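You operate a simulated robot arm through the tools that you are given. There is no shell and no other tool. Be economical: measure what you need, move in short steps, check, and stop when the job is done.

The job below is to be done with a simulated two-armed robot. You get a single attempt, and the scene is never put back.

JOB
Turn the vice height knob to 2. Turn the doser flow knob to 2. Turn the size knob to 30 g. Put the grease cup labelled "57" from the top of the pouch bench in the narrow tray. Put the tip on the top of the pouch bench away on the top of the parts bench. Put the torn bag on the top shelf of the jar rack. Put the teal spanner on the shelf under the low bench. Pick up the bag labelled "starter mash" from the top of the pouch bench with one hand, pass it to the other hand and put it on the roller bed. Any order will do. Set down upright: grease cup.

It is judged by the outcome, as a careful person would: the job done as asked, and still so three seconds after it is handed in. It fails if anything else is knocked over, pushed out of place, dropped, spilled or broken.

ROBOT AND FRAMES
Two 7-joint arms with three-finger grippers on one trunk, on a base that drives. Base frame: it is fixed to the floor where the robot stands at the start and does not move with it; the origin is under the middle of the robot, x ahead of it, y to its left, z up; the surface under the hand at the start is at about z = 0.86. Lengths are in m, angles in degrees, forces in N, time in s.
The left shoulder is at the start at [0.07, 0.146, 1.247], the right one opposite. With the tool pointing down near the work surface each hand reaches from about 0.26 to 0.68 m from the robot's upright axis, wherever it stands, measured 20 degrees to its own side. Places, roughly: bag [-0.75, -3.5, 1]; doser flow knob [0.8, 0.7, 0.9]; grease cup [-0.75, -3.25, 0.75]; narrow tray (13x36 cm) [-1.84, -7.04, 0.62]; roller bed (21x15 cm) [-3.08, -1.4, 0.82]; shelf under the low bench [-0.1, -1.1, 0.2]; size knob [-0.7, -2.9, 0.8]; teal spanner [-0.75, -3.5, 0.75]; tip (3x4x3 cm) [-0.7, -3.2, 0.8]; top of the parts bench [-1.8, -4.7, 0.8]; top shelf of the jar rack (38x24 cm) [-5, -4.04, 1.4]; torn bag [-0.5, -3.25, 1]; vice height knob [0.6, 0, 0.9]. Payload 2.2 kg a hand.
The tool frame of a hand sits at the grasp point between the pads (the TCP): z along the fingers, y along the line on which they close. The tips reach 0.028 m beyond it. Largest opening 0.102 m; the body of the gripper starts 0.071 m behind the TCP.
Orientation is told as [roll, pitch, yaw] about the base's x, y, z axes, in that order, counted from this pose: with the fingers straight down and closing along the base's y, the tool's x points along the base's -x, its y along +y and its z along -z.

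CONTROLS
- The arms move only by the tool move_arm. It takes "left_moves", "right_moves" or both (then of equal length, played together; a hand with none holds still); each is a list of rows, each a list of 3 entries, a list of its own where there are three numbers: the shift along the tool's x, y, z in units of 25 mm (1.0 is 25 mm), then the turn, a rotation vector about the tool's x, y, z in units of 4 degrees (1.0 is 4 degrees), then the opening, from 0 (shut) to 1 (fully open). In form: [[[tx, ty, tz], [rx, ry, rz], claw], ...]. A call has 1 to 12 rows; each row shifts and turns the commanded pose from where the row before left it, along the tool's axes as they then stand. A call with a number of a shift or a turn outside -1 to 1 is refused whole. Each row takes 0.2 s and may step no farther than 0.05 m and 8.6 degrees from the row before; otherwise, or with a gripper value out of range, the whole call is refused. Where a pose cannot be reached the arm comes as near as it can. A force on the tool above 40 N (or 10 N above the force at the start of the call, whichever is more), or a blocked arm, ends the call early, and 0.2 s more pass. Each finger halts on what it meets, pressing with about 26 N; the grip force reading is that of the motor and also rises with nothing between the fingers. The clock runs only during rows and for 0.2 s after the last one: add rows that do not move to give the fingers time. It gives the time, the measured TCP pose, the force on the tool (base axes), the opening and the grip force at its end, in the units of the frame above (readings bear some noise), with the torque about the TCP (base axes, N m) and any sound that the robot's microphone picked up.
- Cameras (640 x 400 px; columns grow to the right, rows downward): "scene" is now at [0.1204, -0.0343, 1.4537]; the picture's right is [-0.44, -0.90, 0.00], its down [-0.69, 0.34, -0.65] and it looks along [0.58, -0.28, -0.76] (base axes); focal length 279 px, centre (320, 200). "left" rides on the left gripper at [0.072, 0.038, -0.086] in its tool frame; the picture's right is [-0.47, 0.89, 0.00], its down [-0.60, -0.32, -0.73] and it looks along [-0.65, -0.34, 0.68] (tool axes); focal length 256 px, centre (320, 200). "right" rides on the right gripper at [0.069, 0.044, -0.086] in its tool frame; the picture's right is [-0.53, 0.85, 0.00], its down [-0.58, -0.36, -0.73] and it looks along [-0.62, -0.39, 0.68] (tool axes); focal length 256 px, centre (320, 200). There is no depth. A picture from a camera that has moved, and an enlarged one, comes with that camera's place and axes in the base frame and with its lens.
- capture(camera): a new picture of that camera. It takes no simulated time.
- raise_lower(by): slides the trunk up (or, below 0, down) by that many m; the arms and the scene camera ride with it, the base frame stays. It gives what a move gives, with no picture.
- steer(legs): drives the robot by 1 to 6 legs, each [ahead, left, turn to the left] in m, m and degrees, along the robot's own axes; the way and the turn of a leg run together, so that a leg with both is an arc; at most 1.5 m and 180 degrees a leg. The arms and the cameras ride along, it lands a little off, and it stops where it bumps. It gives what a move gives.
- head_to(pan, tilt): turns the head with the scene camera to pan (to the left, within 86 degrees either way) and tilt (down, from -29 to 69), counted from straight ahead of the robot. It gives what a move gives.
- close_up(camera, box): a new picture of the part [left, top, right, bottom] of that camera's present view, enlarged. It takes no simulated time.
- sign_off(): hands the job in; it is judged then, once.

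Work in short steps. Places have to be worked out from the pictures, the camera data and where the tool is seen: move nearer, look again, correct. Check each grasp and each placing, and mend what went wrong. You have 207 turns and 202 pictures in all, those below and enlarged ones among them. Open the grippers and draw the arms clear of the work before you hand the job in, unless the task says otherwise; then end with one line.

The tools are called after "Emit:" as name(argument=value, ...) on one line, values as JSON. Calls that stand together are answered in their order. move_arm: Moves the arms, as the interface text tells. Its arguments: {"type":"object","properties":{"left_moves":{"type":"array","items":{"type":"array"}},"right_moves":{"type":"array","items":{"type":"array"}}},"required":[]} The other tools are called the same way: raise_lower (by) slides the trunk up or down; steer (legs) drives the base; head_to (pan, tilt) turns the head that bears the scene camera; capture (camera) takes a picture; close_up (camera, box) takes an enlarged picture of a part of a camera's view; sign_off () hands the job in.

At the start:

```text
clock: 0.0
left_tcp_pos: [0.4141, -0.001, 1.2472]
left_tool_rot: [0.0, 0.0, -0.1]
left_ft_force: [0.0, -0.4, -0.1]
left_ft_torque: [-0.04, 0.01, -0.03]
left_grip_width: 0.1021
left_gripper_force: 0.1
right_tcp_pos: [0.3065, -0.3601, 1.1642]
right_tool_rot: [0.1, -0.1, -0.1]
right_ft_force: [0.1, 0.4, 0.0]
right_ft_torque: [0.01, -0.01, 0.04]
right_grip_width: 0.102
right_gripper_force: 0.1
trunk travel left (down, up): [-0.785, 0.155]
robot x, y, heading: [0.0014, 0.002, 0.2]
head pan, tilt: [-26.0, 49.8]
```

scene: 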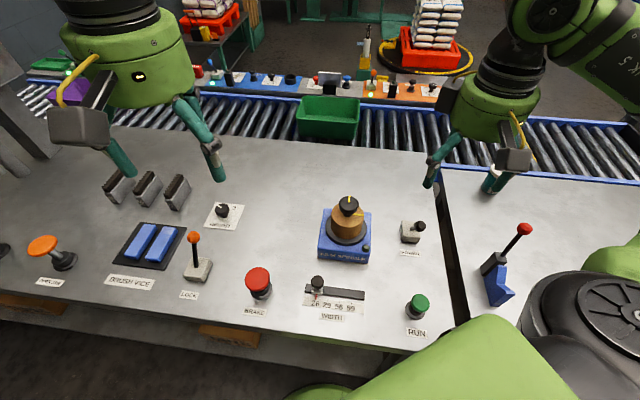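
right: 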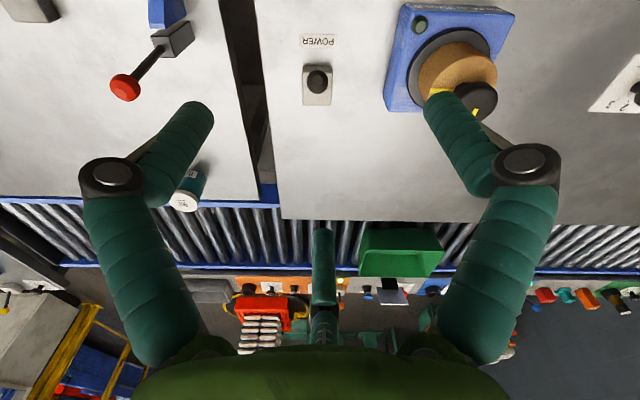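
left: 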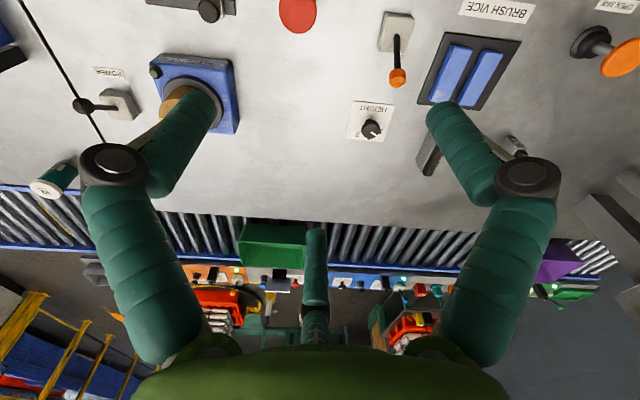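

I'll begin by enlarging the vice height knob and looking left for the doser flow knob.

Emit:
close_up(camera="scene", box=[180, 180, 270, 240])

Emit:
close_up(camera="left", box=[330, 90, 420, 150])

Emit:
head_to(pan=35, tilt=40)

Emit:
capture(camera="scene")

```text
6.67 times, centred on (225, 210) of scene
camera zoom: at [0.1204, -0.0343, 1.4537], right [-0.44, -0.9, 0.0], down [-0.69, 0.34, -0.65], along [0.58, -0.28, -0.76], focal length 1863 px, centre (953, 133)
```

zoom: 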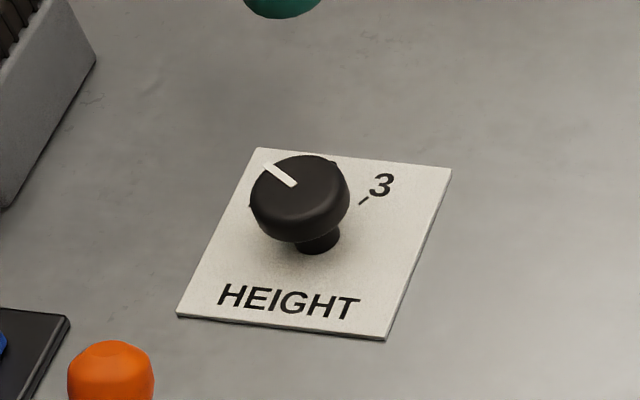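

```text
6.67 times, centred on (375, 120) of left
camera zoom: at [0.3405, 0.0379, 1.3333], right [0.47, 0.89, 0.0], down [0.6, -0.32, 0.73], along [0.65, -0.34, -0.68], focal length 1707 px, centre (-47, 733)
```

zoom: 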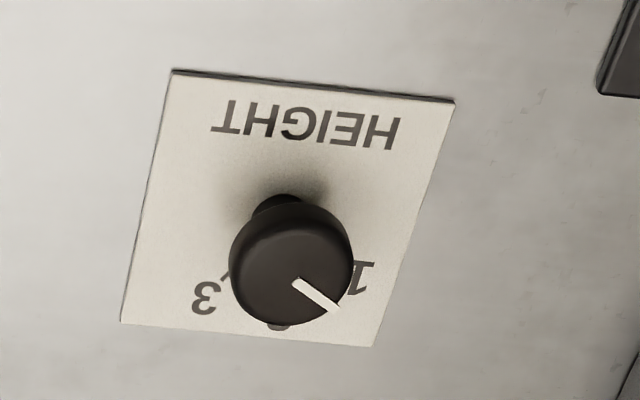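

```text
clock: 1.3
left_tcp_pos: [0.4124, -0.0016, 1.2468]
left_tool_rot: [0.0, 0.1, 0.0]
left_ft_force: [-0.4, -0.4, -0.3]
left_ft_torque: [-0.01, -0.02, 0.02]
left_grip_width: 0.102
left_gripper_force: 0.0
right_tcp_pos: [0.3055, -0.3615, 1.162]
right_tool_rot: [0.0, 0.0, 0.0]
right_ft_force: [0.6, -0.1, 0.2]
right_ft_torque: [0.0, 0.01, 0.0]
right_grip_width: 0.1022
right_gripper_force: 0.1
trunk travel left (down, up): [-0.785, 0.155]
robot x, y, heading: [0.0011, -0.0033, -0.2]
head pan, tilt: [35.0, 40.0]
```

```text
196 pictures are left
camera scene: at [0.1208, 0.0483, 1.4676], right [0.57, -0.82, 0.0], down [-0.53, -0.37, -0.77], along [0.63, 0.44, -0.64], focal length 279 px, centre (320, 200)
```

scene: 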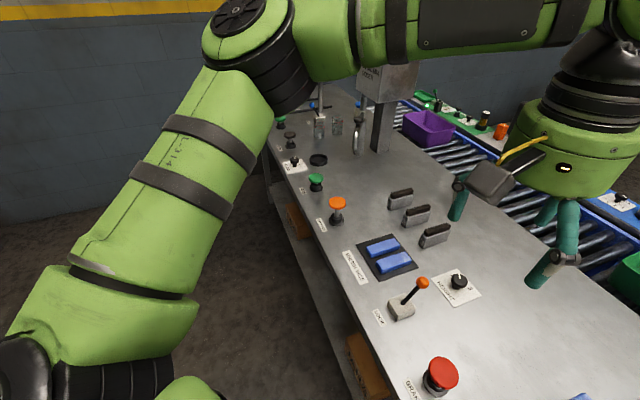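

The height pointer sits at 1, with the plate turned about -36°, so 2 should lie at about yaw -36°. From two views the knob top is at about [0.633, 0, 0.89], so I move the left hand above it.

Emit:
move_arm(left_moves=[[[-0.8, 0, 1], [0, 0, 0], 0.7], [[-0.8, 0, 1], [0, 0, 0], 0.7], [[-0.8, 0, 1], [0, 0, 0], 0.7], [[-0.8, 0, 1], [0, 0, 0], 0.7], [[-0.8, 0, 1], [0, 0, 0], 0.7], [[-0.8, 0, 1], [0, 0, 0], 0.7], [[-0.8, 0, 1], [0, 0, 0], 0.7], [[-0.8, 0, 1], [0, 0, 0], 0.7], [[-0.8, 0, 1], [0, 0, 0], 0.7], [[-0.8, 0, 1], [0, 0, 0], 0.7], [[-0.8, 0, 1], [0, 0, 0], 0.7], [[0, 0, 0], [0, 0, 0], 0.7]])

Emit:
capture(camera="left")

```text
clock: 3.9
left_tcp_pos: [0.6107, 0.0081, 0.9736]
left_tool_rot: [0.0, 0.1, -0.1]
left_ft_force: [-0.9, 0.0, -0.3]
left_ft_torque: [0.01, 0.02, 0.02]
left_grip_width: 0.0716
left_gripper_force: 0.1
left hand out of reach, approached as far as the arm can: row 10, 11
right_tcp_pos: [0.3072, -0.3592, 1.1633]
right_tool_rot: [0.0, 0.0, 0.0]
right_ft_force: [-0.3, -0.2, -0.3]
right_ft_torque: [-0.02, -0.03, 0.04]
right_grip_width: 0.1019
right_gripper_force: 0.0
trunk travel left (down, up): [-0.785, 0.155]
robot x, y, heading: [-0.0009, 0.0017, 0.0]
head pan, tilt: [35.0, 40.0]
```

```text
195 pictures are left
camera left: at [0.5385, 0.0478, 1.0594], right [0.47, 0.89, 0.0], down [0.6, -0.32, 0.73], along [0.65, -0.34, -0.68], focal length 256 px, centre (320, 200)
```

left: 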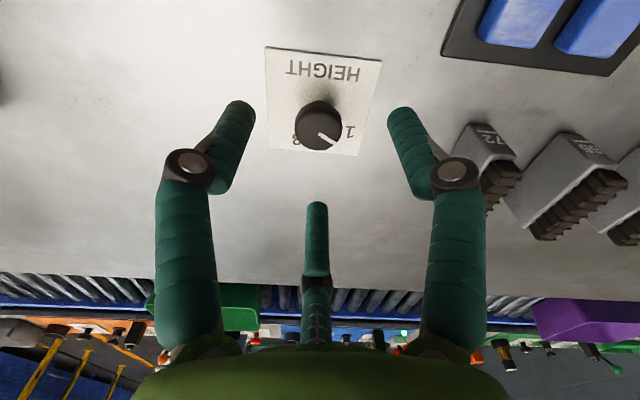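

The knob is a little beyond reach from here. I lift the hand, then turn to face the bench squarely and slide along it so the knob lies 20° to the left.

Emit:
move_arm(left_moves=[[[0.5, 0, -1], [0, 0, 0], 0.7], [[0.5, 0, -1], [0, 0, 0], 0.7], [[0.5, 0, -1], [0, 0, 0], 0.7], [[0.5, 0, -1], [0, 0, 0], 0.7], [[0.5, 0, -1], [0, 0, 0], 0.7], [[0.5, 0, -1], [0, 0, 0], 0.7], [[0.5, 0, -1], [0, 0, 0], 0.7]])

Emit:
steer(legs=[[0, 0, -36], [0, 0.2, 0]])

Emit:
head_to(pan=20, tilt=45)

Emit:
capture(camera="scene")

```text
clock: 5.5
left_tcp_pos: [0.5222, 0.0107, 1.1499]
left_tool_rot: [0.0, 0.0, -0.1]
left_ft_force: [-0.4, -0.1, -1.2]
left_ft_torque: [0.01, -0.06, 0.01]
left_grip_width: 0.0713
left_gripper_force: 0.1
right_tcp_pos: [0.3052, -0.36, 1.1624]
right_tool_rot: [0.0, -0.1, 0.0]
right_ft_force: [-0.4, -0.3, -0.2]
right_ft_torque: [0.02, -0.01, -0.03]
right_grip_width: 0.1019
right_gripper_force: 0.1
trunk travel left (down, up): [-0.785, 0.155]
robot x, y, heading: [-0.0012, -0.0036, 0.1]
head pan, tilt: [35.0, 40.0]
```

```text
clock: 8.8
left_tcp_pos: [0.5439, -0.1389, 1.1487]
left_tool_rot: [0.1, 0.0, -35.9]
left_ft_force: [-0.2, -1.1, -0.2]
left_ft_torque: [0.02, -0.05, 0.02]
left_grip_width: 0.0712
left_gripper_force: 0.0
right_tcp_pos: [0.1534, -0.3114, 1.1612]
right_tool_rot: [0.0, -0.1, -35.8]
right_ft_force: [-0.7, -0.4, -0.1]
right_ft_torque: [0.03, -0.03, 0.01]
right_grip_width: 0.102
right_gripper_force: 0.1
trunk travel left (down, up): [-0.785, 0.155]
robot x, y, heading: [0.115, 0.1621, -35.8]
head pan, tilt: [35.0, 40.0]
```

```text
clock: 9.6
left_tcp_pos: [0.5474, -0.1356, 1.149]
left_tool_rot: [-0.1, 0.0, -35.9]
left_ft_force: [-0.3, -0.4, -0.7]
left_ft_torque: [0.0, 0.07, 0.01]
left_grip_width: 0.0715
left_gripper_force: 0.1
right_tcp_pos: [0.1535, -0.3099, 1.1618]
right_tool_rot: [-0.1, -0.1, -35.9]
right_ft_force: [1.3, -0.2, 1.3]
right_ft_torque: [-0.01, -0.01, 0.0]
right_grip_width: 0.102
right_gripper_force: 0.0
trunk travel left (down, up): [-0.785, 0.155]
robot x, y, heading: [0.1155, 0.1635, -36.1]
head pan, tilt: [20.0, 45.0]
```

```text
194 pictures are left
camera scene: at [0.2375, 0.111, 1.4604], right [-0.27, -0.96, 0.0], down [-0.68, 0.19, -0.71], along [0.68, -0.19, -0.71], focal length 279 px, centre (320, 200)
```

scene: 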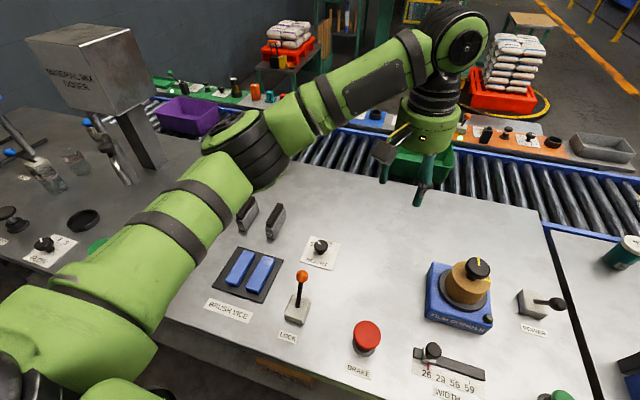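

The knob should be 0.16 m along tool +y from here, so I move over it and look.

Emit:
move_arm(left_moves=[[[0.05, 0.8, 0.8], [0, 0, 0], 0.6], [[0.05, 0.8, 0.8], [0, 0, 0], 0.6], [[0.05, 0.8, 0.8], [0, 0, 0], 0.6], [[0.05, 0.8, 0.8], [0, 0, 0], 0.6], [[0.05, 0.8, 0.8], [0, 0, 0], 0.6], [[0.05, 0.8, 0.8], [0, 0, 0], 0.6], [[0.05, 0.8, 0.8], [0, 0, 0], 0.6], [[0.05, 0.8, 0.8], [0, 0, 0], 0.6], [[0, 0, 0], [0, 0, 0], 0.6]])

Emit:
capture(camera="left")

```text
clock: 11.6
left_tcp_pos: [0.6328, -0.0015, 0.9886]
left_tool_rot: [-0.1, 0.0, -35.9]
left_ft_force: [-0.2, 0.0, 0.3]
left_ft_torque: [0.02, 0.01, 0.0]
left_grip_width: 0.0612
left_gripper_force: 0.1
right_tcp_pos: [0.1537, -0.3105, 1.163]
right_tool_rot: [0.0, 0.1, -35.9]
right_ft_force: [-0.9, 0.0, -0.5]
right_ft_torque: [0.01, -0.01, -0.02]
right_grip_width: 0.102
right_gripper_force: 0.0
trunk travel left (down, up): [-0.785, 0.155]
robot x, y, heading: [0.1142, 0.1643, -35.8]
head pan, tilt: [20.0, 45.0]
```

```text
193 pictures are left
camera left: at [0.5962, 0.0726, 1.0747], right [0.9, 0.44, 0.0], down [0.3, -0.61, 0.73], along [0.33, -0.65, -0.68], focal length 256 px, centre (320, 200)
```

left: 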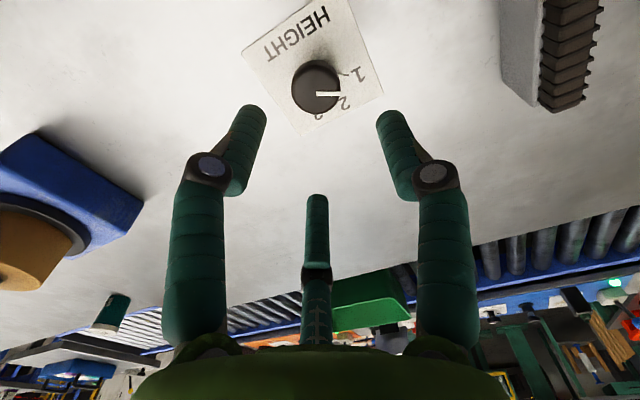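

Emit:
close_up(camera="left", box=[240, 10, 400, 130])

```text
3.33 times, centred on (320, 70) of left
camera zoom: at [0.5962, 0.0726, 1.0747], right [0.9, 0.44, 0.0], down [0.3, -0.61, 0.73], along [0.33, -0.65, -0.68], focal length 853 px, centre (320, 633)
```

zoom: 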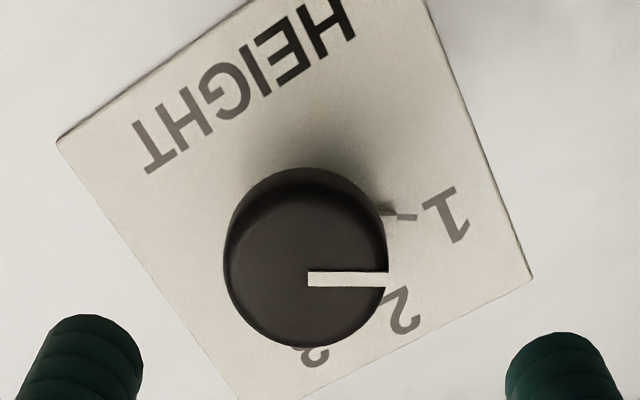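

The ticks read 1 at yaw about 25°, 2 at -20° and 3 at -64°, so the knob needs about -45°. I go down, grip it and check.

Emit:
move_arm(left_moves=[[[0, 0.05, 0.9], [0, 0, 0], 0.6], [[0, 0, 0.9], [0, 0, 0], 0.6], [[0, 0, 0.9], [0, 0, 0], 0.6], [[0, 0, 0.8], [0, 0, 0], 0.6], [[0, 0, 0], [0, 0, 0], 0.2], [[0, 0, 0], [0, 0, 0], 0.2], [[0, 0, 0], [0, 0, 0], 0.2]])

Emit:
capture(camera="left")

```text
clock: 13.2
left_tcp_pos: [0.6312, -0.0012, 0.9018]
left_tool_rot: [0.0, 0.1, -36.0]
left_ft_force: [-7.3, 1.6, -2.6]
left_ft_torque: [-0.05, 0.1, -0.11]
left_grip_width: 0.0372
left_gripper_force: 12.5
right_tcp_pos: [0.1528, -0.3107, 1.1623]
right_tool_rot: [0.0, 0.0, -36.0]
right_ft_force: [0.7, 0.4, 0.8]
right_ft_torque: [0.02, 0.01, -0.05]
right_grip_width: 0.1019
right_gripper_force: 0.1
trunk travel left (down, up): [-0.785, 0.155]
robot x, y, heading: [0.1168, 0.1609, -35.9]
head pan, tilt: [20.0, 45.0]
```

```text
191 pictures are left
camera left: at [0.5952, 0.0738, 0.9878], right [0.9, 0.44, 0.0], down [0.3, -0.61, 0.73], along [0.32, -0.65, -0.68], focal length 256 px, centre (320, 200)
```

left: 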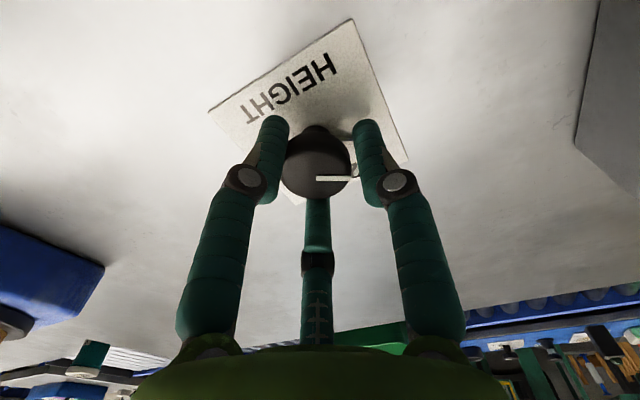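

Gripped at 37 mm. I turn it clockwise by 44.5°.

Emit:
move_arm(left_moves=[[[0, 0, 0], [0, 0, 1], 0.2], [[0, 0, 0], [0, 0, 1], 0.2], [[0, 0, 0], [0, 0, 1], 0.2], [[0, 0, 0], [0, 0, 1], 0.2], [[0, 0, 0], [0, 0, 1], 0.2], [[0, 0, 0], [0, 0, 1], 0.2], [[0, 0, 0], [0, 0, 1], 0.2], [[0, 0, 0], [0, 0, 1], 0.2], [[0, 0, 0], [0, 0, 1], 0.2], [[0, 0, 0], [0, 0, 1], 0.2], [[0, 0, 0], [0, 0, 1], 0.2], [[0, 0, 0], [0, 0, 0.1], 0.2]])

Emit:
capture(camera="left")

```text
clock: 15.8
left_tcp_pos: [0.6328, -0.0021, 0.9012]
left_tool_rot: [0.0, 0.0, -80.4]
left_ft_force: [-12.0, -7.6, -7.3]
left_ft_torque: [-0.15, -0.03, -0.03]
left_grip_width: 0.0367
left_gripper_force: 12.1
right_tcp_pos: [0.1533, -0.3113, 1.1621]
right_tool_rot: [0.1, 0.0, -35.9]
right_ft_force: [-0.2, 0.0, -0.2]
right_ft_torque: [-0.02, 0.01, 0.01]
right_grip_width: 0.1018
right_gripper_force: 0.0
trunk travel left (down, up): [-0.785, 0.155]
robot x, y, heading: [0.1197, 0.1622, -36.1]
head pan, tilt: [20.0, 45.0]
```

```text
190 pictures are left
camera left: at [0.6571, 0.0764, 0.9879], right [0.95, -0.31, 0.0], down [-0.21, -0.65, 0.73], along [-0.23, -0.69, -0.68], focal length 256 px, centre (320, 200)
```

left: 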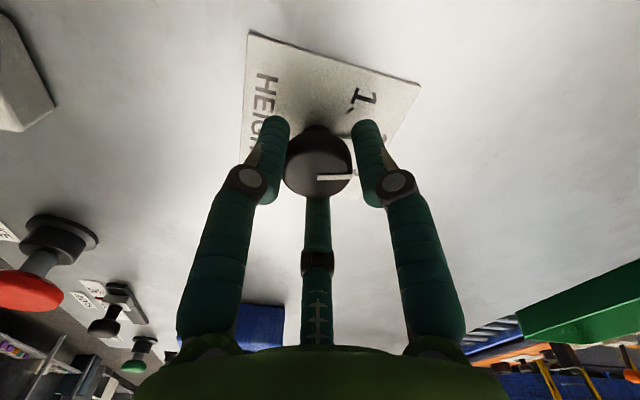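

The knob turned along with the hand. I release, lift straight up and look.

Emit:
move_arm(left_moves=[[[0, 0, 0], [0, 0, 0], 0.6], [[0, 0, 0], [0, 0, 0], 0.6], [[0, 0, -1], [0, 0, 0], 0.6], [[0, 0, -1], [0, 0, 0], 0.6], [[0, 0, -1], [0, 0, 0], 0.6], [[0, 0, -1], [0, 0, 0], 0.6]])

Emit:
close_up(camera="left", box=[240, 10, 400, 130])

```text
clock: 17.2
left_tcp_pos: [0.6328, -0.0006, 1.0013]
left_tool_rot: [-0.1, -0.1, -80.3]
left_ft_force: [0.3, -0.2, 0.3]
left_ft_torque: [0.01, 0.0, -0.01]
left_grip_width: 0.0611
left_gripper_force: 0.1
right_tcp_pos: [0.1542, -0.3096, 1.1627]
right_tool_rot: [0.0, 0.1, -35.9]
right_ft_force: [0.2, 0.1, 0.5]
right_ft_torque: [-0.03, 0.02, 0.0]
right_grip_width: 0.102
right_gripper_force: 0.0
trunk travel left (down, up): [-0.785, 0.155]
robot x, y, heading: [0.1169, 0.1632, -35.9]
head pan, tilt: [20.0, 45.0]
```

```text
3.33 times, centred on (320, 70) of left
camera zoom: at [0.658, 0.0783, 1.088], right [0.95, -0.31, 0.0], down [-0.21, -0.65, 0.73], along [-0.23, -0.7, -0.68], focal length 853 px, centre (320, 633)
```

zoom: 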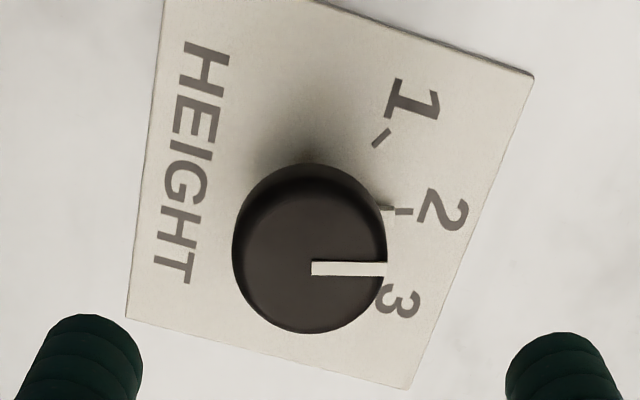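

Height is at 2. Now I lift and bring the hand in towards the robot, then drive left along the bench to the doser.

Emit:
move_arm(left_moves=[[[0, 0, -1], [0, 0, -1], 0.6], [[0, 0, -1], [0, 0, -1], 0.6], [[0, 0, -1], [0, 0, -1], 0.6], [[0, 0, -1], [0, 0, -1], 0.6], [[0, 0, -1], [0, 0, -1], 0.6], [[0, 0, -1], [0, 0, -1], 0.6], [[0, 0, 0], [0, 0, -1], 0.6], [[0, 0, 0], [0, 0, -1], 0.6], [[0, 0, 0], [0, 0, -1], 0.6], [[0, 0, 0], [0, 0, -1], 0.6], [[0, 0, 0], [0, 0, -1], 0.6]])

Emit:
move_arm(left_moves=[[[1, 0, 0], [0, 0, 0], 0.6], [[1, 0, 0], [0, 0, 0], 0.6], [[1, 0, 0], [0, 0, 0], 0.6], [[1, 0, 0], [0, 0, 0], 0.6], [[1, 0, 0], [0, 0, 0], 0.6], [[1, 0, 0], [0, 0, 0], 0.6], [[1, 0, 0], [0, 0, 0], 0.6], [[1, 0, 0], [0, 0, 0], 0.6]])

Emit:
steer(legs=[[0, 0.35, 0]])

Emit:
head_to(pan=50, tilt=40)

Emit:
capture(camera="scene")

```text
clock: 19.6
left_tcp_pos: [0.6323, 0.0001, 1.151]
left_tool_rot: [0.1, 0.0, -36.2]
left_ft_force: [0.3, 0.1, -0.5]
left_ft_torque: [-0.03, 0.01, -0.02]
left_grip_width: 0.0614
left_gripper_force: 0.0
right_tcp_pos: [0.1541, -0.31, 1.1626]
right_tool_rot: [0.0, 0.0, -35.8]
right_ft_force: [0.0, 0.9, -0.9]
right_ft_torque: [-0.02, 0.0, -0.04]
right_grip_width: 0.1017
right_gripper_force: 0.1
trunk travel left (down, up): [-0.785, 0.155]
robot x, y, heading: [0.1199, 0.1645, -35.8]
head pan, tilt: [20.0, 45.0]
```

```text
clock: 21.4
left_tcp_pos: [0.4726, 0.1197, 1.1528]
left_tool_rot: [0.1, 0.1, -36.3]
left_ft_force: [-0.4, -0.5, 0.4]
left_ft_torque: [-0.02, -0.04, 0.0]
left_grip_width: 0.0612
left_gripper_force: 0.0
right_tcp_pos: [0.1539, -0.3088, 1.1639]
right_tool_rot: [0.0, 0.0, -35.9]
right_ft_force: [0.7, 0.4, -0.8]
right_ft_torque: [-0.01, 0.02, 0.02]
right_grip_width: 0.1019
right_gripper_force: 0.1
trunk travel left (down, up): [-0.785, 0.155]
robot x, y, heading: [0.1167, 0.1633, -35.5]
head pan, tilt: [20.0, 45.0]
```

```text
clock: 23.6
left_tcp_pos: [0.6749, 0.4042, 1.1513]
left_tool_rot: [-0.1, 0.0, -36.4]
left_ft_force: [0.0, -0.1, 0.0]
left_ft_torque: [-0.02, -0.01, 0.01]
left_grip_width: 0.0611
left_gripper_force: 0.1
right_tcp_pos: [0.3557, -0.0242, 1.1631]
right_tool_rot: [0.0, 0.1, -35.8]
right_ft_force: [0.0, -0.4, 0.0]
right_ft_torque: [0.01, 0.01, 0.0]
right_grip_width: 0.1018
right_gripper_force: 0.1
trunk travel left (down, up): [-0.785, 0.155]
robot x, y, heading: [0.3193, 0.4439, -35.9]
head pan, tilt: [20.0, 45.0]
```

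```text
clock: 24.6
left_tcp_pos: [0.6739, 0.4041, 1.1511]
left_tool_rot: [0.0, 0.0, -36.3]
left_ft_force: [0.5, -0.3, 0.3]
left_ft_torque: [0.02, 0.0, 0.0]
left_grip_width: 0.0611
left_gripper_force: 0.0
right_tcp_pos: [0.3551, -0.0239, 1.1639]
right_tool_rot: [0.0, 0.0, -35.9]
right_ft_force: [0.2, -0.4, -0.2]
right_ft_torque: [-0.02, 0.01, -0.01]
right_grip_width: 0.1019
right_gripper_force: 0.0
trunk travel left (down, up): [-0.785, 0.155]
robot x, y, heading: [0.3177, 0.4473, -35.8]
head pan, tilt: [50.0, 40.0]
```

```text
188 pictures are left
camera scene: at [0.4425, 0.4387, 1.4677], right [0.24, -0.97, 0.0], down [-0.62, -0.16, -0.77], along [0.74, 0.19, -0.64], focal length 279 px, centre (320, 200)
```

scene: 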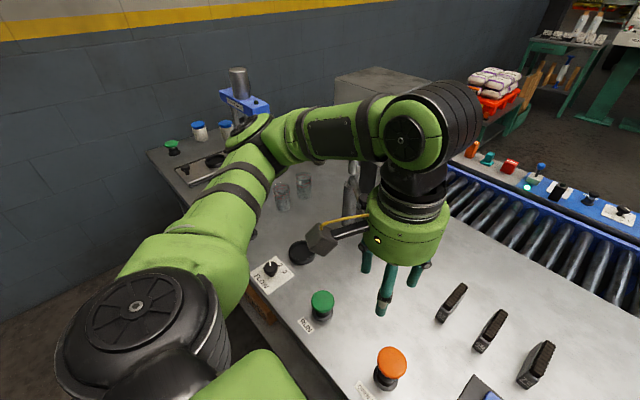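

Emit:
close_up(camera="scene", box=[230, 245, 310, 305])

```text
6.67 times, centred on (270, 275) of scene
camera zoom: at [0.4425, 0.4387, 1.4677], right [0.24, -0.97, 0.0], down [-0.62, -0.16, -0.77], along [0.74, 0.19, -0.64], focal length 1863 px, centre (653, -300)
```

zoom: 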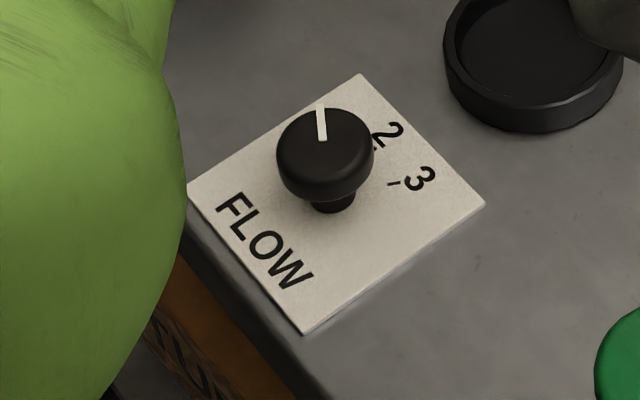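

The flow pointer is at 1 and the knob is at about [0.83, 0.665, 0.89]. I drive left and slightly back so that it sits comfortably in the left hand's reach.

Emit:
steer(legs=[[-0.08, 0, 0], [0, 0.32, 0]])

Emit:
capture(camera="left")

```text
clock: 27.4
left_tcp_pos: [0.7973, 0.7094, 1.1524]
left_tool_rot: [0.1, -0.1, -36.5]
left_ft_force: [0.0, 0.1, 1.2]
left_ft_torque: [0.0, -0.01, -0.03]
left_grip_width: 0.0613
left_gripper_force: 0.1
right_tcp_pos: [0.4773, 0.2807, 1.1627]
right_tool_rot: [0.1, 0.0, -36.0]
right_ft_force: [0.1, -0.7, 0.1]
right_ft_torque: [-0.03, -0.03, 0.01]
right_grip_width: 0.1019
right_gripper_force: 0.0
trunk travel left (down, up): [-0.785, 0.155]
robot x, y, heading: [0.4412, 0.7552, -35.9]
head pan, tilt: [50.0, 40.0]
```

```text
186 pictures are left
camera left: at [0.7605, 0.7828, 1.238], right [0.9, 0.44, 0.0], down [0.3, -0.61, 0.73], along [0.32, -0.66, -0.68], focal length 256 px, centre (320, 200)
```

left: 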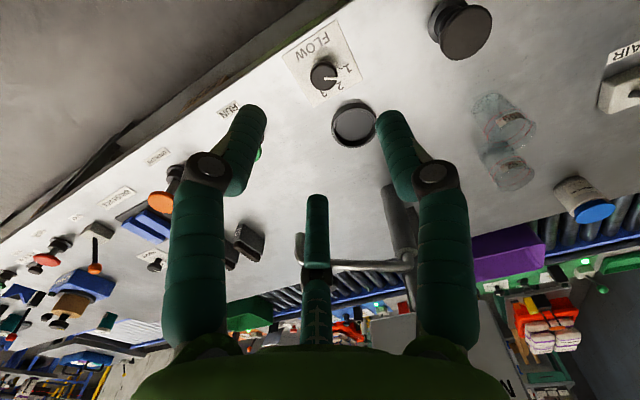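

Emit:
move_arm(left_moves=[[[-0.34, -0.12, 1], [0, 0, 0], 0.6], [[-0.34, -0.12, 1], [0, 0, 0], 0.6], [[-0.34, -0.12, 1], [0, 0, 0], 0.6], [[-0.34, -0.12, 1], [0, 0, 0], 0.6], [[-0.34, -0.12, 1], [0, 0, 0], 0.6], [[-0.34, -0.12, 1], [0, 0, 0], 0.6], [[0, 0, 0.4], [0, 0, 0], 0.6], [[0, 0, 0], [0, 0, 0], 0.6]])

Emit:
close_up(camera="left", box=[220, 0, 420, 150])

```text
clock: 29.2
left_tcp_pos: [0.829, 0.6645, 0.9907]
left_tool_rot: [0.0, 0.0, -36.6]
left_ft_force: [0.6, 0.6, -0.2]
left_ft_torque: [0.02, 0.03, -0.01]
left_grip_width: 0.0614
left_gripper_force: 0.0
right_tcp_pos: [0.4779, 0.2825, 1.1617]
right_tool_rot: [0.0, 0.0, -36.0]
right_ft_force: [0.6, -0.2, 0.1]
right_ft_torque: [0.0, 0.0, -0.02]
right_grip_width: 0.1018
right_gripper_force: 0.0
trunk travel left (down, up): [-0.785, 0.155]
robot x, y, heading: [0.4416, 0.7557, -35.9]
head pan, tilt: [50.0, 40.0]
```

```text
2.67 times, centred on (320, 75) of left
camera zoom: at [0.7914, 0.7396, 1.0773], right [0.9, 0.44, 0.0], down [0.3, -0.61, 0.73], along [0.32, -0.66, -0.68], focal length 683 px, centre (320, 533)
```

zoom: 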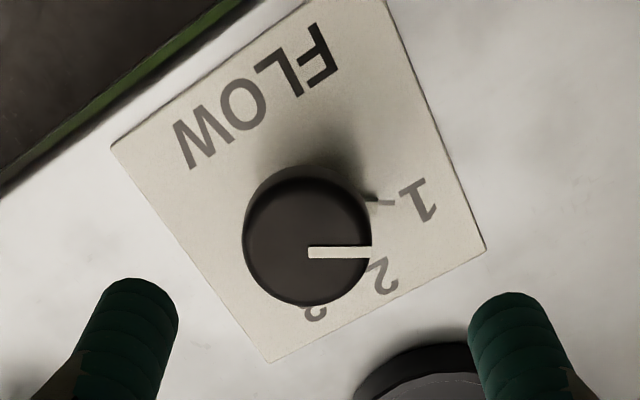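

Same layout as before: 1 aligned with the pointer, 2 a further 45° clockwise. I go down with a small correction, grip, and turn.

Emit:
move_arm(left_moves=[[[0.09, -0.17, 0.9], [0, 0, 0], 0.55], [[0, 0, 0.9], [0, 0, 0], 0.55], [[0, 0, 0.9], [0, 0, 0], 0.55], [[0, 0, 0.87], [0, 0, 0], 0.55], [[0, 0, 0], [0, 0, 0], 0.2], [[0, 0, 0], [0, 0, 0], 0.2], [[0, 0, 0], [0, 0, 0], 0.2]])

Emit:
move_arm(left_moves=[[[0, 0, 0], [0, 0, 1], 0.2], [[0, 0, 0], [0, 0, 1], 0.2], [[0, 0, 0], [0, 0, 1], 0.2], [[0, 0, 0], [0, 0, 1], 0.2], [[0, 0, 0], [0, 0, 1], 0.2], [[0, 0, 0], [0, 0, 1], 0.2], [[0, 0, 0], [0, 0, 1], 0.2], [[0, 0, 0], [0, 0, 1], 0.2], [[0, 0, 0], [0, 0, 1], 0.2], [[0, 0, 0], [0, 0, 1], 0.2], [[0, 0, 0], [0, 0, 1], 0.2], [[0, 0, 0], [0, 0, 0.1], 0.2]])

Emit:
move_arm(left_moves=[[[0, 0, 0], [0, 0, 0], 0.5], [[0, 0, 0], [0, 0, 0], 0.5], [[0, 0, -1], [0, 0, 0], 0.5], [[0, 0, -1], [0, 0, 0], 0.5], [[0, 0, -1], [0, 0, 0], 0.5], [[0, 0, -1], [0, 0, 0], 0.5]])

Emit:
close_up(camera="left", box=[240, 10, 400, 130])

```text
clock: 30.8
left_tcp_pos: [0.8242, 0.6623, 0.9018]
left_tool_rot: [0.0, -0.2, -36.4]
left_ft_force: [6.2, -2.7, 3.8]
left_ft_torque: [-0.07, -0.94, 0.02]
left_grip_width: 0.035
left_gripper_force: 45.1
right_tcp_pos: [0.4781, 0.2823, 1.1625]
right_tool_rot: [0.0, 0.1, -36.0]
right_ft_force: [0.3, -0.6, -1.2]
right_ft_torque: [0.0, 0.0, -0.03]
right_grip_width: 0.1017
right_gripper_force: 0.0
trunk travel left (down, up): [-0.785, 0.155]
robot x, y, heading: [0.4442, 0.7563, -36.2]
head pan, tilt: [50.0, 40.0]
```

```text
clock: 33.4
left_tcp_pos: [0.8248, 0.6635, 0.9029]
left_tool_rot: [0.0, 0.0, -80.8]
left_ft_force: [9.9, -3.2, 8.8]
left_ft_torque: [0.08, -0.07, 0.0]
left_grip_width: 0.0346
left_gripper_force: 44.7
right_tcp_pos: [0.478, 0.2821, 1.1622]
right_tool_rot: [0.1, 0.1, -36.0]
right_ft_force: [-0.3, 0.2, 0.8]
right_ft_torque: [0.0, 0.04, 0.01]
right_grip_width: 0.1019
right_gripper_force: 0.0
trunk travel left (down, up): [-0.785, 0.155]
robot x, y, heading: [0.442, 0.7566, -35.7]
head pan, tilt: [50.0, 40.0]
```

```text
clock: 34.8
left_tcp_pos: [0.8239, 0.663, 1.0022]
left_tool_rot: [0.1, 0.0, -80.9]
left_ft_force: [0.8, -0.3, 0.6]
left_ft_torque: [0.0, 0.0, 0.0]
left_grip_width: 0.051
left_gripper_force: 0.0
right_tcp_pos: [0.4776, 0.2833, 1.1628]
right_tool_rot: [0.1, -0.1, -36.0]
right_ft_force: [-0.5, -0.6, 0.5]
right_ft_torque: [0.01, -0.03, 0.01]
right_grip_width: 0.102
right_gripper_force: 0.1
trunk travel left (down, up): [-0.785, 0.155]
robot x, y, heading: [0.4435, 0.7576, -36.2]
head pan, tilt: [50.0, 40.0]
```

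```text
3.33 times, centred on (320, 70) of left
camera zoom: at [0.8492, 0.7411, 1.0886], right [0.95, -0.32, 0.0], down [-0.22, -0.65, 0.73], along [-0.23, -0.69, -0.68], focal length 853 px, centre (320, 633)
```

zoom: 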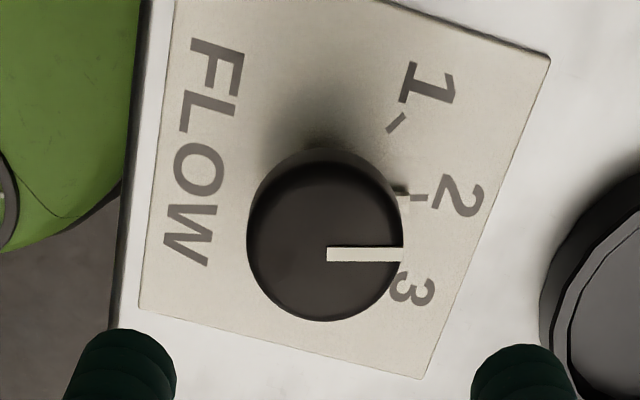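

Flow is at 2. I lift and bring the hand in, back off from the bench and look toward the pouch bench.

Emit:
move_arm(left_moves=[[[0, 0, -1], [0, 0, -1], 0.5], [[0, 0, -1], [0, 0, -1], 0.5], [[0, 0, -1], [0, 0, -1], 0.5], [[0, 0, -1], [0, 0, -1], 0.5], [[0, 0, -1], [0, 0, -1], 0.5], [[0, 0, -1], [0, 0, -1], 0.5], [[0, 0, 0], [0, 0, -1], 0.5], [[0, 0, 0], [0, 0, -1], 0.5], [[0, 0, 0], [0, 0, -1], 0.5], [[0, 0, 0], [0, 0, -1], 0.5], [[0, 0, 0], [0, 0, -1], 0.5]])

Emit:
steer(legs=[[-0.5, 0, 0]])

Emit:
steer(legs=[[0, 0, -70]])

Emit:
head_to(pan=10, tilt=20)

Emit:
capture(camera="scene")

Emit:
head_to(pan=-60, tilt=20)

Emit:
capture(camera="scene")

```text
clock: 37.2
left_tcp_pos: [0.8232, 0.6631, 1.1518]
left_tool_rot: [0.0, 0.0, -36.8]
left_ft_force: [0.0, -0.2, -0.6]
left_ft_torque: [0.04, -0.01, -0.01]
left_grip_width: 0.051
left_gripper_force: 0.1
right_tcp_pos: [0.4768, 0.2823, 1.1626]
right_tool_rot: [-0.1, -0.1, -36.0]
right_ft_force: [0.1, 0.6, -0.1]
right_ft_torque: [0.05, -0.04, -0.02]
right_grip_width: 0.102
right_gripper_force: 0.1
trunk travel left (down, up): [-0.785, 0.155]
robot x, y, heading: [0.4441, 0.7549, -35.8]
head pan, tilt: [50.0, 40.0]
```

```text
clock: 40.1
left_tcp_pos: [0.4207, 0.9553, 1.1513]
left_tool_rot: [0.0, 0.2, -37.4]
left_ft_force: [-0.8, -0.9, 1.1]
left_ft_torque: [-0.01, 0.0, -0.01]
left_grip_width: 0.0507
left_gripper_force: 0.0
right_tcp_pos: [0.0702, 0.5777, 1.162]
right_tool_rot: [0.0, 0.1, -36.6]
right_ft_force: [0.4, -0.6, 0.0]
right_ft_torque: [-0.03, 0.01, -0.04]
right_grip_width: 0.1018
right_gripper_force: 0.0
trunk travel left (down, up): [-0.785, 0.155]
robot x, y, heading: [0.0398, 1.0477, -36.7]
head pan, tilt: [50.0, 40.0]
```

```text
clock: 43.6
left_tcp_pos: [0.0785, 0.6571, 1.1522]
left_tool_rot: [0.0, 0.0, -107.6]
left_ft_force: [-0.7, -1.2, -0.1]
left_ft_torque: [-0.04, -0.01, 0.02]
left_grip_width: 0.0513
left_gripper_force: 0.0
right_tcp_pos: [-0.3966, 0.8604, 1.1621]
right_tool_rot: [0.0, 0.0, -106.5]
right_ft_force: [-0.5, -0.5, -0.3]
right_ft_torque: [0.03, -0.01, 0.01]
right_grip_width: 0.102
right_gripper_force: 0.1
trunk travel left (down, up): [-0.785, 0.155]
robot x, y, heading: [0.0392, 1.0484, -107.0]
head pan, tilt: [50.0, 40.0]
```

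```text
clock: 44.7
left_tcp_pos: [0.079, 0.6591, 1.1522]
left_tool_rot: [0.0, 0.0, -107.7]
left_ft_force: [0.1, -0.1, 0.2]
left_ft_torque: [0.03, -0.04, -0.03]
left_grip_width: 0.0509
left_gripper_force: 0.0
right_tcp_pos: [-0.3946, 0.861, 1.1631]
right_tool_rot: [0.0, 0.0, -106.7]
right_ft_force: [0.3, 0.3, -0.2]
right_ft_torque: [-0.01, -0.01, 0.01]
right_grip_width: 0.102
right_gripper_force: 0.0
trunk travel left (down, up): [-0.785, 0.155]
robot x, y, heading: [0.0353, 1.0517, -106.9]
head pan, tilt: [10.0, 20.0]
```

```text
183 pictures are left
camera scene: at [0.014, 0.9092, 1.499], right [-0.99, 0.12, 0.0], down [0.04, 0.34, -0.94], along [-0.11, -0.93, -0.34], focal length 279 px, centre (320, 200)
```

scene: 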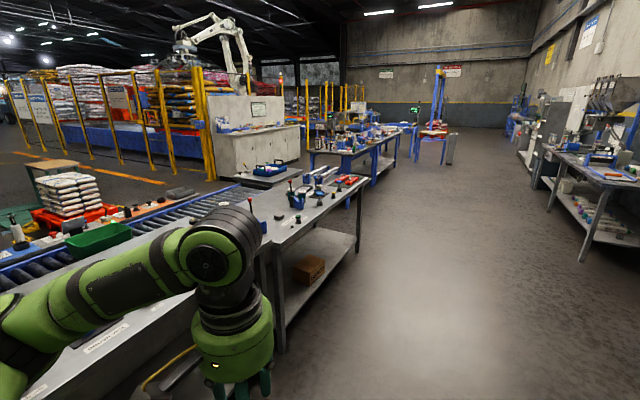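

```text
clock: 46.1
left_tcp_pos: [0.0788, 0.659, 1.1519]
left_tool_rot: [0.1, 0.1, -107.6]
left_ft_force: [-0.2, 0.2, -0.6]
left_ft_torque: [0.01, 0.07, -0.02]
left_grip_width: 0.0512
left_gripper_force: 0.1
right_tcp_pos: [-0.3956, 0.86, 1.1621]
right_tool_rot: [0.0, 0.0, -106.7]
right_ft_force: [-0.5, 0.7, 0.6]
right_ft_torque: [0.0, -0.04, -0.01]
right_grip_width: 0.1021
right_gripper_force: 0.1
trunk travel left (down, up): [-0.785, 0.155]
robot x, y, heading: [0.037, 1.05, -106.6]
head pan, tilt: [-60.0, 20.0]
```

```text
182 pictures are left
camera scene: at [-0.0659, 0.9802, 1.4991], right [-0.23, 0.97, 0.0], down [0.33, 0.08, -0.94], along [-0.91, -0.22, -0.34], focal length 279 px, centre (320, 200)
```

scene: 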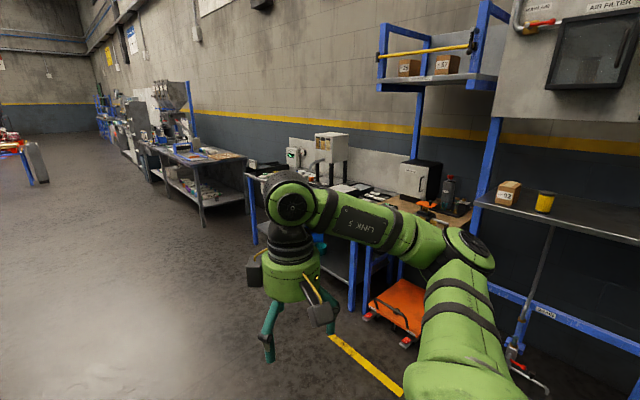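

The pouch bench is the blue-framed one ahead, about 4 m away. I turn to -126° and drive along the aisle, then look again.

Emit:
steer(legs=[[0, 0, -16], [1.4, 0, 0], [1.0, 0, 30]])

Emit:
head_to(pan=10, tilt=25)

Emit:
capture(camera="scene")

```text
clock: 58.7
left_tcp_pos: [-0.8848, -1.4232, 1.1532]
left_tool_rot: [0.0, 0.0, -94.1]
left_ft_force: [-0.3, 0.2, 0.4]
left_ft_torque: [-0.01, 0.03, -0.01]
left_grip_width: 0.0513
left_gripper_force: 0.2
right_tcp_pos: [-1.392, -1.338, 1.1621]
right_tool_rot: [0.0, 0.0, -93.2]
right_ft_force: [0.3, 0.1, -1.3]
right_ft_torque: [-0.03, 0.0, 0.0]
right_grip_width: 0.1021
right_gripper_force: 0.0
trunk travel left (down, up): [-0.785, 0.155]
robot x, y, heading: [-1.0163, -1.0525, -93.0]
head pan, tilt: [-60.0, 20.0]
```

```text
clock: 60.1
left_tcp_pos: [-0.8845, -1.4246, 1.1522]
left_tool_rot: [0.0, -0.1, -94.1]
left_ft_force: [0.0, 0.6, 1.1]
left_ft_torque: [0.0, 0.02, 0.02]
left_grip_width: 0.051
left_gripper_force: 0.0
right_tcp_pos: [-1.3918, -1.3409, 1.1627]
right_tool_rot: [0.1, 0.0, -93.3]
right_ft_force: [-1.6, 0.5, 0.8]
right_ft_torque: [0.0, 0.01, -0.03]
right_grip_width: 0.1021
right_gripper_force: 0.0
trunk travel left (down, up): [-0.785, 0.155]
robot x, y, heading: [-1.0107, -1.0555, -93.3]
head pan, tilt: [10.0, 25.0]
```

```text
181 pictures are left
camera scene: at [-1.0056, -1.1957, 1.491], right [-0.99, -0.12, 0.0], down [-0.05, 0.42, -0.91], along [0.11, -0.9, -0.42], focal length 279 px, centre (320, 200)
```

scene: 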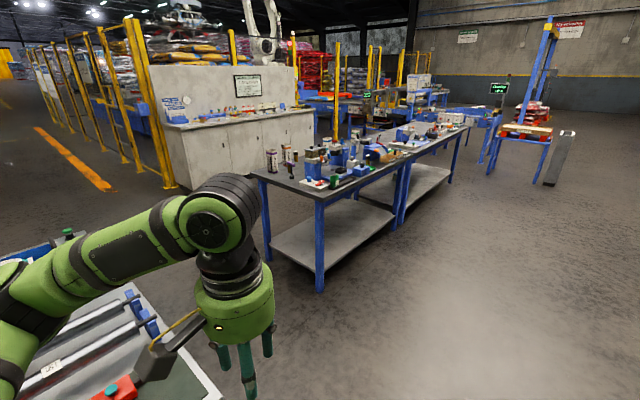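

The pouch bench's long side faces me at about yaw -33°. I drive parallel to it, then turn to face it and take a view.

Emit:
steer(legs=[[0, 0, -30], [1.45, 0, 0], [0.2, 0, 0], [0, 0, 90], [0.3, 0, 0]])

Emit:
head_to(pan=0, tilt=35)

Emit:
capture(camera="scene")

```text
clock: 75.5
left_tcp_pos: [-1.2873, -2.6746, 1.1536]
left_tool_rot: [0.0, -0.1, -33.8]
left_ft_force: [1.2, -0.5, 0.0]
left_ft_torque: [-0.05, 0.02, -0.01]
left_grip_width: 0.051
left_gripper_force: 0.1
right_tcp_pos: [-1.611, -3.0738, 1.163]
right_tool_rot: [0.0, 0.0, -32.9]
right_ft_force: [-0.2, -0.6, -0.2]
right_ft_torque: [-0.03, -0.01, 0.02]
right_grip_width: 0.1021
right_gripper_force: 0.1
trunk travel left (down, up): [-0.785, 0.155]
robot x, y, heading: [-1.6743, -2.6064, -32.7]
head pan, tilt: [10.0, 25.0]
```

```text
clock: 76.2
left_tcp_pos: [-1.2861, -2.6765, 1.1538]
left_tool_rot: [0.0, -0.1, -33.7]
left_ft_force: [0.0, -0.4, -0.4]
left_ft_torque: [0.0, -0.02, 0.01]
left_grip_width: 0.0512
left_gripper_force: 0.0
right_tcp_pos: [-1.6106, -3.0763, 1.1634]
right_tool_rot: [0.1, 0.1, -32.8]
right_ft_force: [0.3, 0.1, 0.4]
right_ft_torque: [0.04, 0.05, -0.01]
right_grip_width: 0.1021
right_gripper_force: 0.2
trunk travel left (down, up): [-0.785, 0.155]
robot x, y, heading: [-1.673, -2.6072, -32.7]
head pan, tilt: [0.0, 35.0]
```

```text
180 pictures are left
camera scene: at [-1.5545, -2.682, 1.4752], right [-0.54, -0.84, 0.0], down [-0.48, 0.31, -0.82], along [0.69, -0.44, -0.57], focal length 279 px, centre (320, 200)
```

scene: 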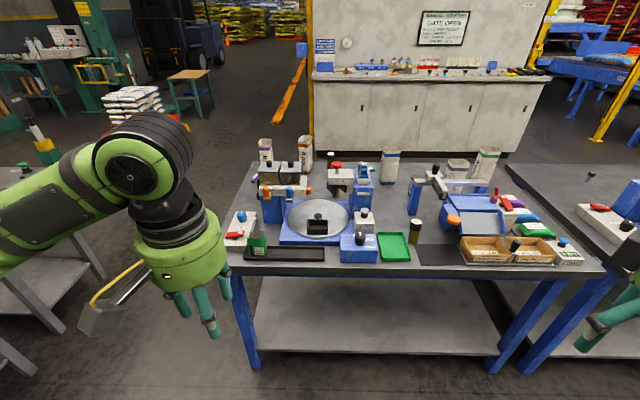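

Emit:
close_up(camera="scene", box=[220, 130, 420, 270])

Emit:
close_up(camera="scene", box=[400, 130, 600, 270])

```text
2.86 times, centred on (320, 200) of scene
camera zoom: at [-1.5545, -2.682, 1.4752], right [-0.54, -0.84, 0.0], down [-0.48, 0.31, -0.82], along [0.69, -0.44, -0.57], focal length 798 px, centre (320, 200)
```

zoom: 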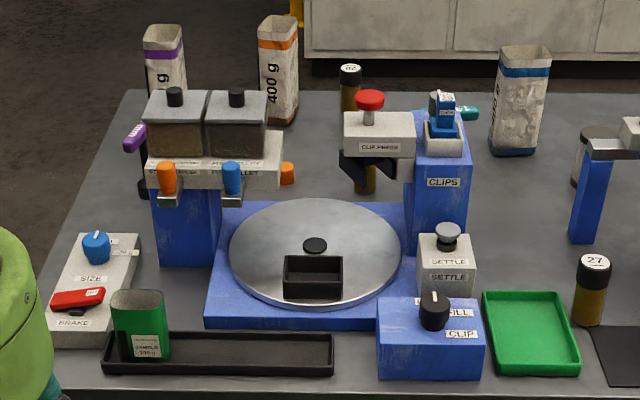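

```text
2.86 times, centred on (500, 200) of scene
camera zoom: at [-1.5545, -2.682, 1.4752], right [-0.54, -0.84, 0.0], down [-0.48, 0.31, -0.82], along [0.69, -0.44, -0.57], focal length 798 px, centre (-194, 200)
```

zoom: 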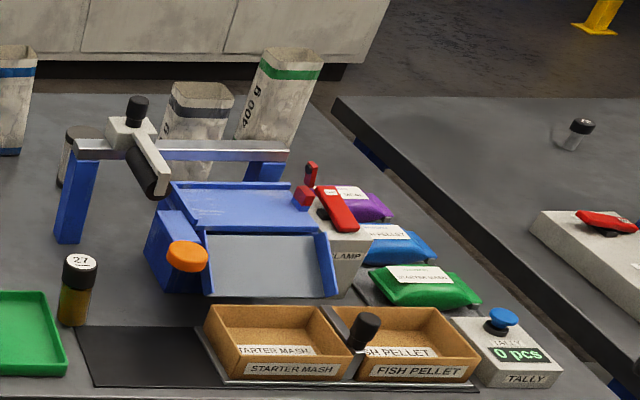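

The tall striped bags stand at the back, with caps, towers and the blue size knob in front. I raise the trunk a little and drive nearer for close views.

Emit:
raise_lower(by=0.12)

Emit:
steer(legs=[[0.4, 0, 0]])

Emit:
head_to(pan=0, tilt=42)

Emit:
capture(camera="scene")

```text
clock: 77.7
left_tcp_pos: [-1.2865, -2.6758, 1.2726]
left_tool_rot: [0.0, 0.0, -33.6]
left_ft_force: [-0.2, 0.1, -0.1]
left_ft_torque: [0.04, -0.04, 0.01]
left_grip_width: 0.0509
left_gripper_force: 0.1
right_tcp_pos: [-1.6106, -3.0757, 1.2836]
right_tool_rot: [0.0, 0.0, -32.9]
right_ft_force: [-1.3, 0.3, -0.3]
right_ft_torque: [0.02, 0.01, -0.02]
right_grip_width: 0.102
right_gripper_force: 0.1
trunk travel left (down, up): [-0.905, 0.035]
robot x, y, heading: [-1.6739, -2.6088, -32.6]
head pan, tilt: [0.0, 35.0]
```

```text
clock: 80.2
left_tcp_pos: [-0.9538, -2.8914, 1.2738]
left_tool_rot: [0.0, -0.1, -33.9]
left_ft_force: [-0.6, -0.5, 0.8]
left_ft_torque: [-0.01, 0.0, -0.02]
left_grip_width: 0.051
left_gripper_force: 0.1
right_tcp_pos: [-1.2782, -3.2893, 1.2829]
right_tool_rot: [0.0, -0.2, -32.9]
right_ft_force: [-0.2, -1.1, -0.2]
right_ft_torque: [0.03, -0.02, 0.02]
right_grip_width: 0.102
right_gripper_force: 0.0
trunk travel left (down, up): [-0.905, 0.035]
robot x, y, heading: [-1.339, -2.8232, -32.9]
head pan, tilt: [0.0, 35.0]
```

```text
clock: 80.9
left_tcp_pos: [-0.9522, -2.8922, 1.274]
left_tool_rot: [-0.1, 0.0, -33.7]
left_ft_force: [-0.6, -0.6, 0.9]
left_ft_torque: [-0.01, 0.0, 0.01]
left_grip_width: 0.0508
left_gripper_force: 0.0
right_tcp_pos: [-1.2772, -3.291, 1.2824]
right_tool_rot: [0.0, -0.1, -33.0]
right_ft_force: [1.1, 0.2, -0.2]
right_ft_torque: [0.01, 0.01, 0.0]
right_grip_width: 0.1023
right_gripper_force: 0.1
trunk travel left (down, up): [-0.905, 0.035]
robot x, y, heading: [-1.3383, -2.8245, -33.1]
head pan, tilt: [0.0, 42.0]
```

```text
177 pictures are left
camera scene: at [-1.2256, -2.895, 1.5848], right [-0.54, -0.84, 0.0], down [-0.56, 0.36, -0.74], along [0.62, -0.4, -0.67], focal length 279 px, centre (320, 200)
```

scene: 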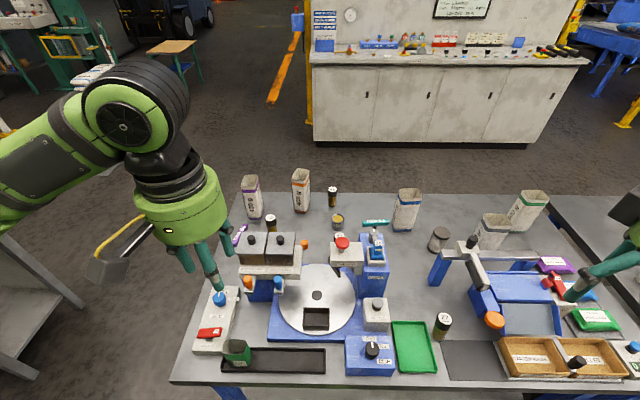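

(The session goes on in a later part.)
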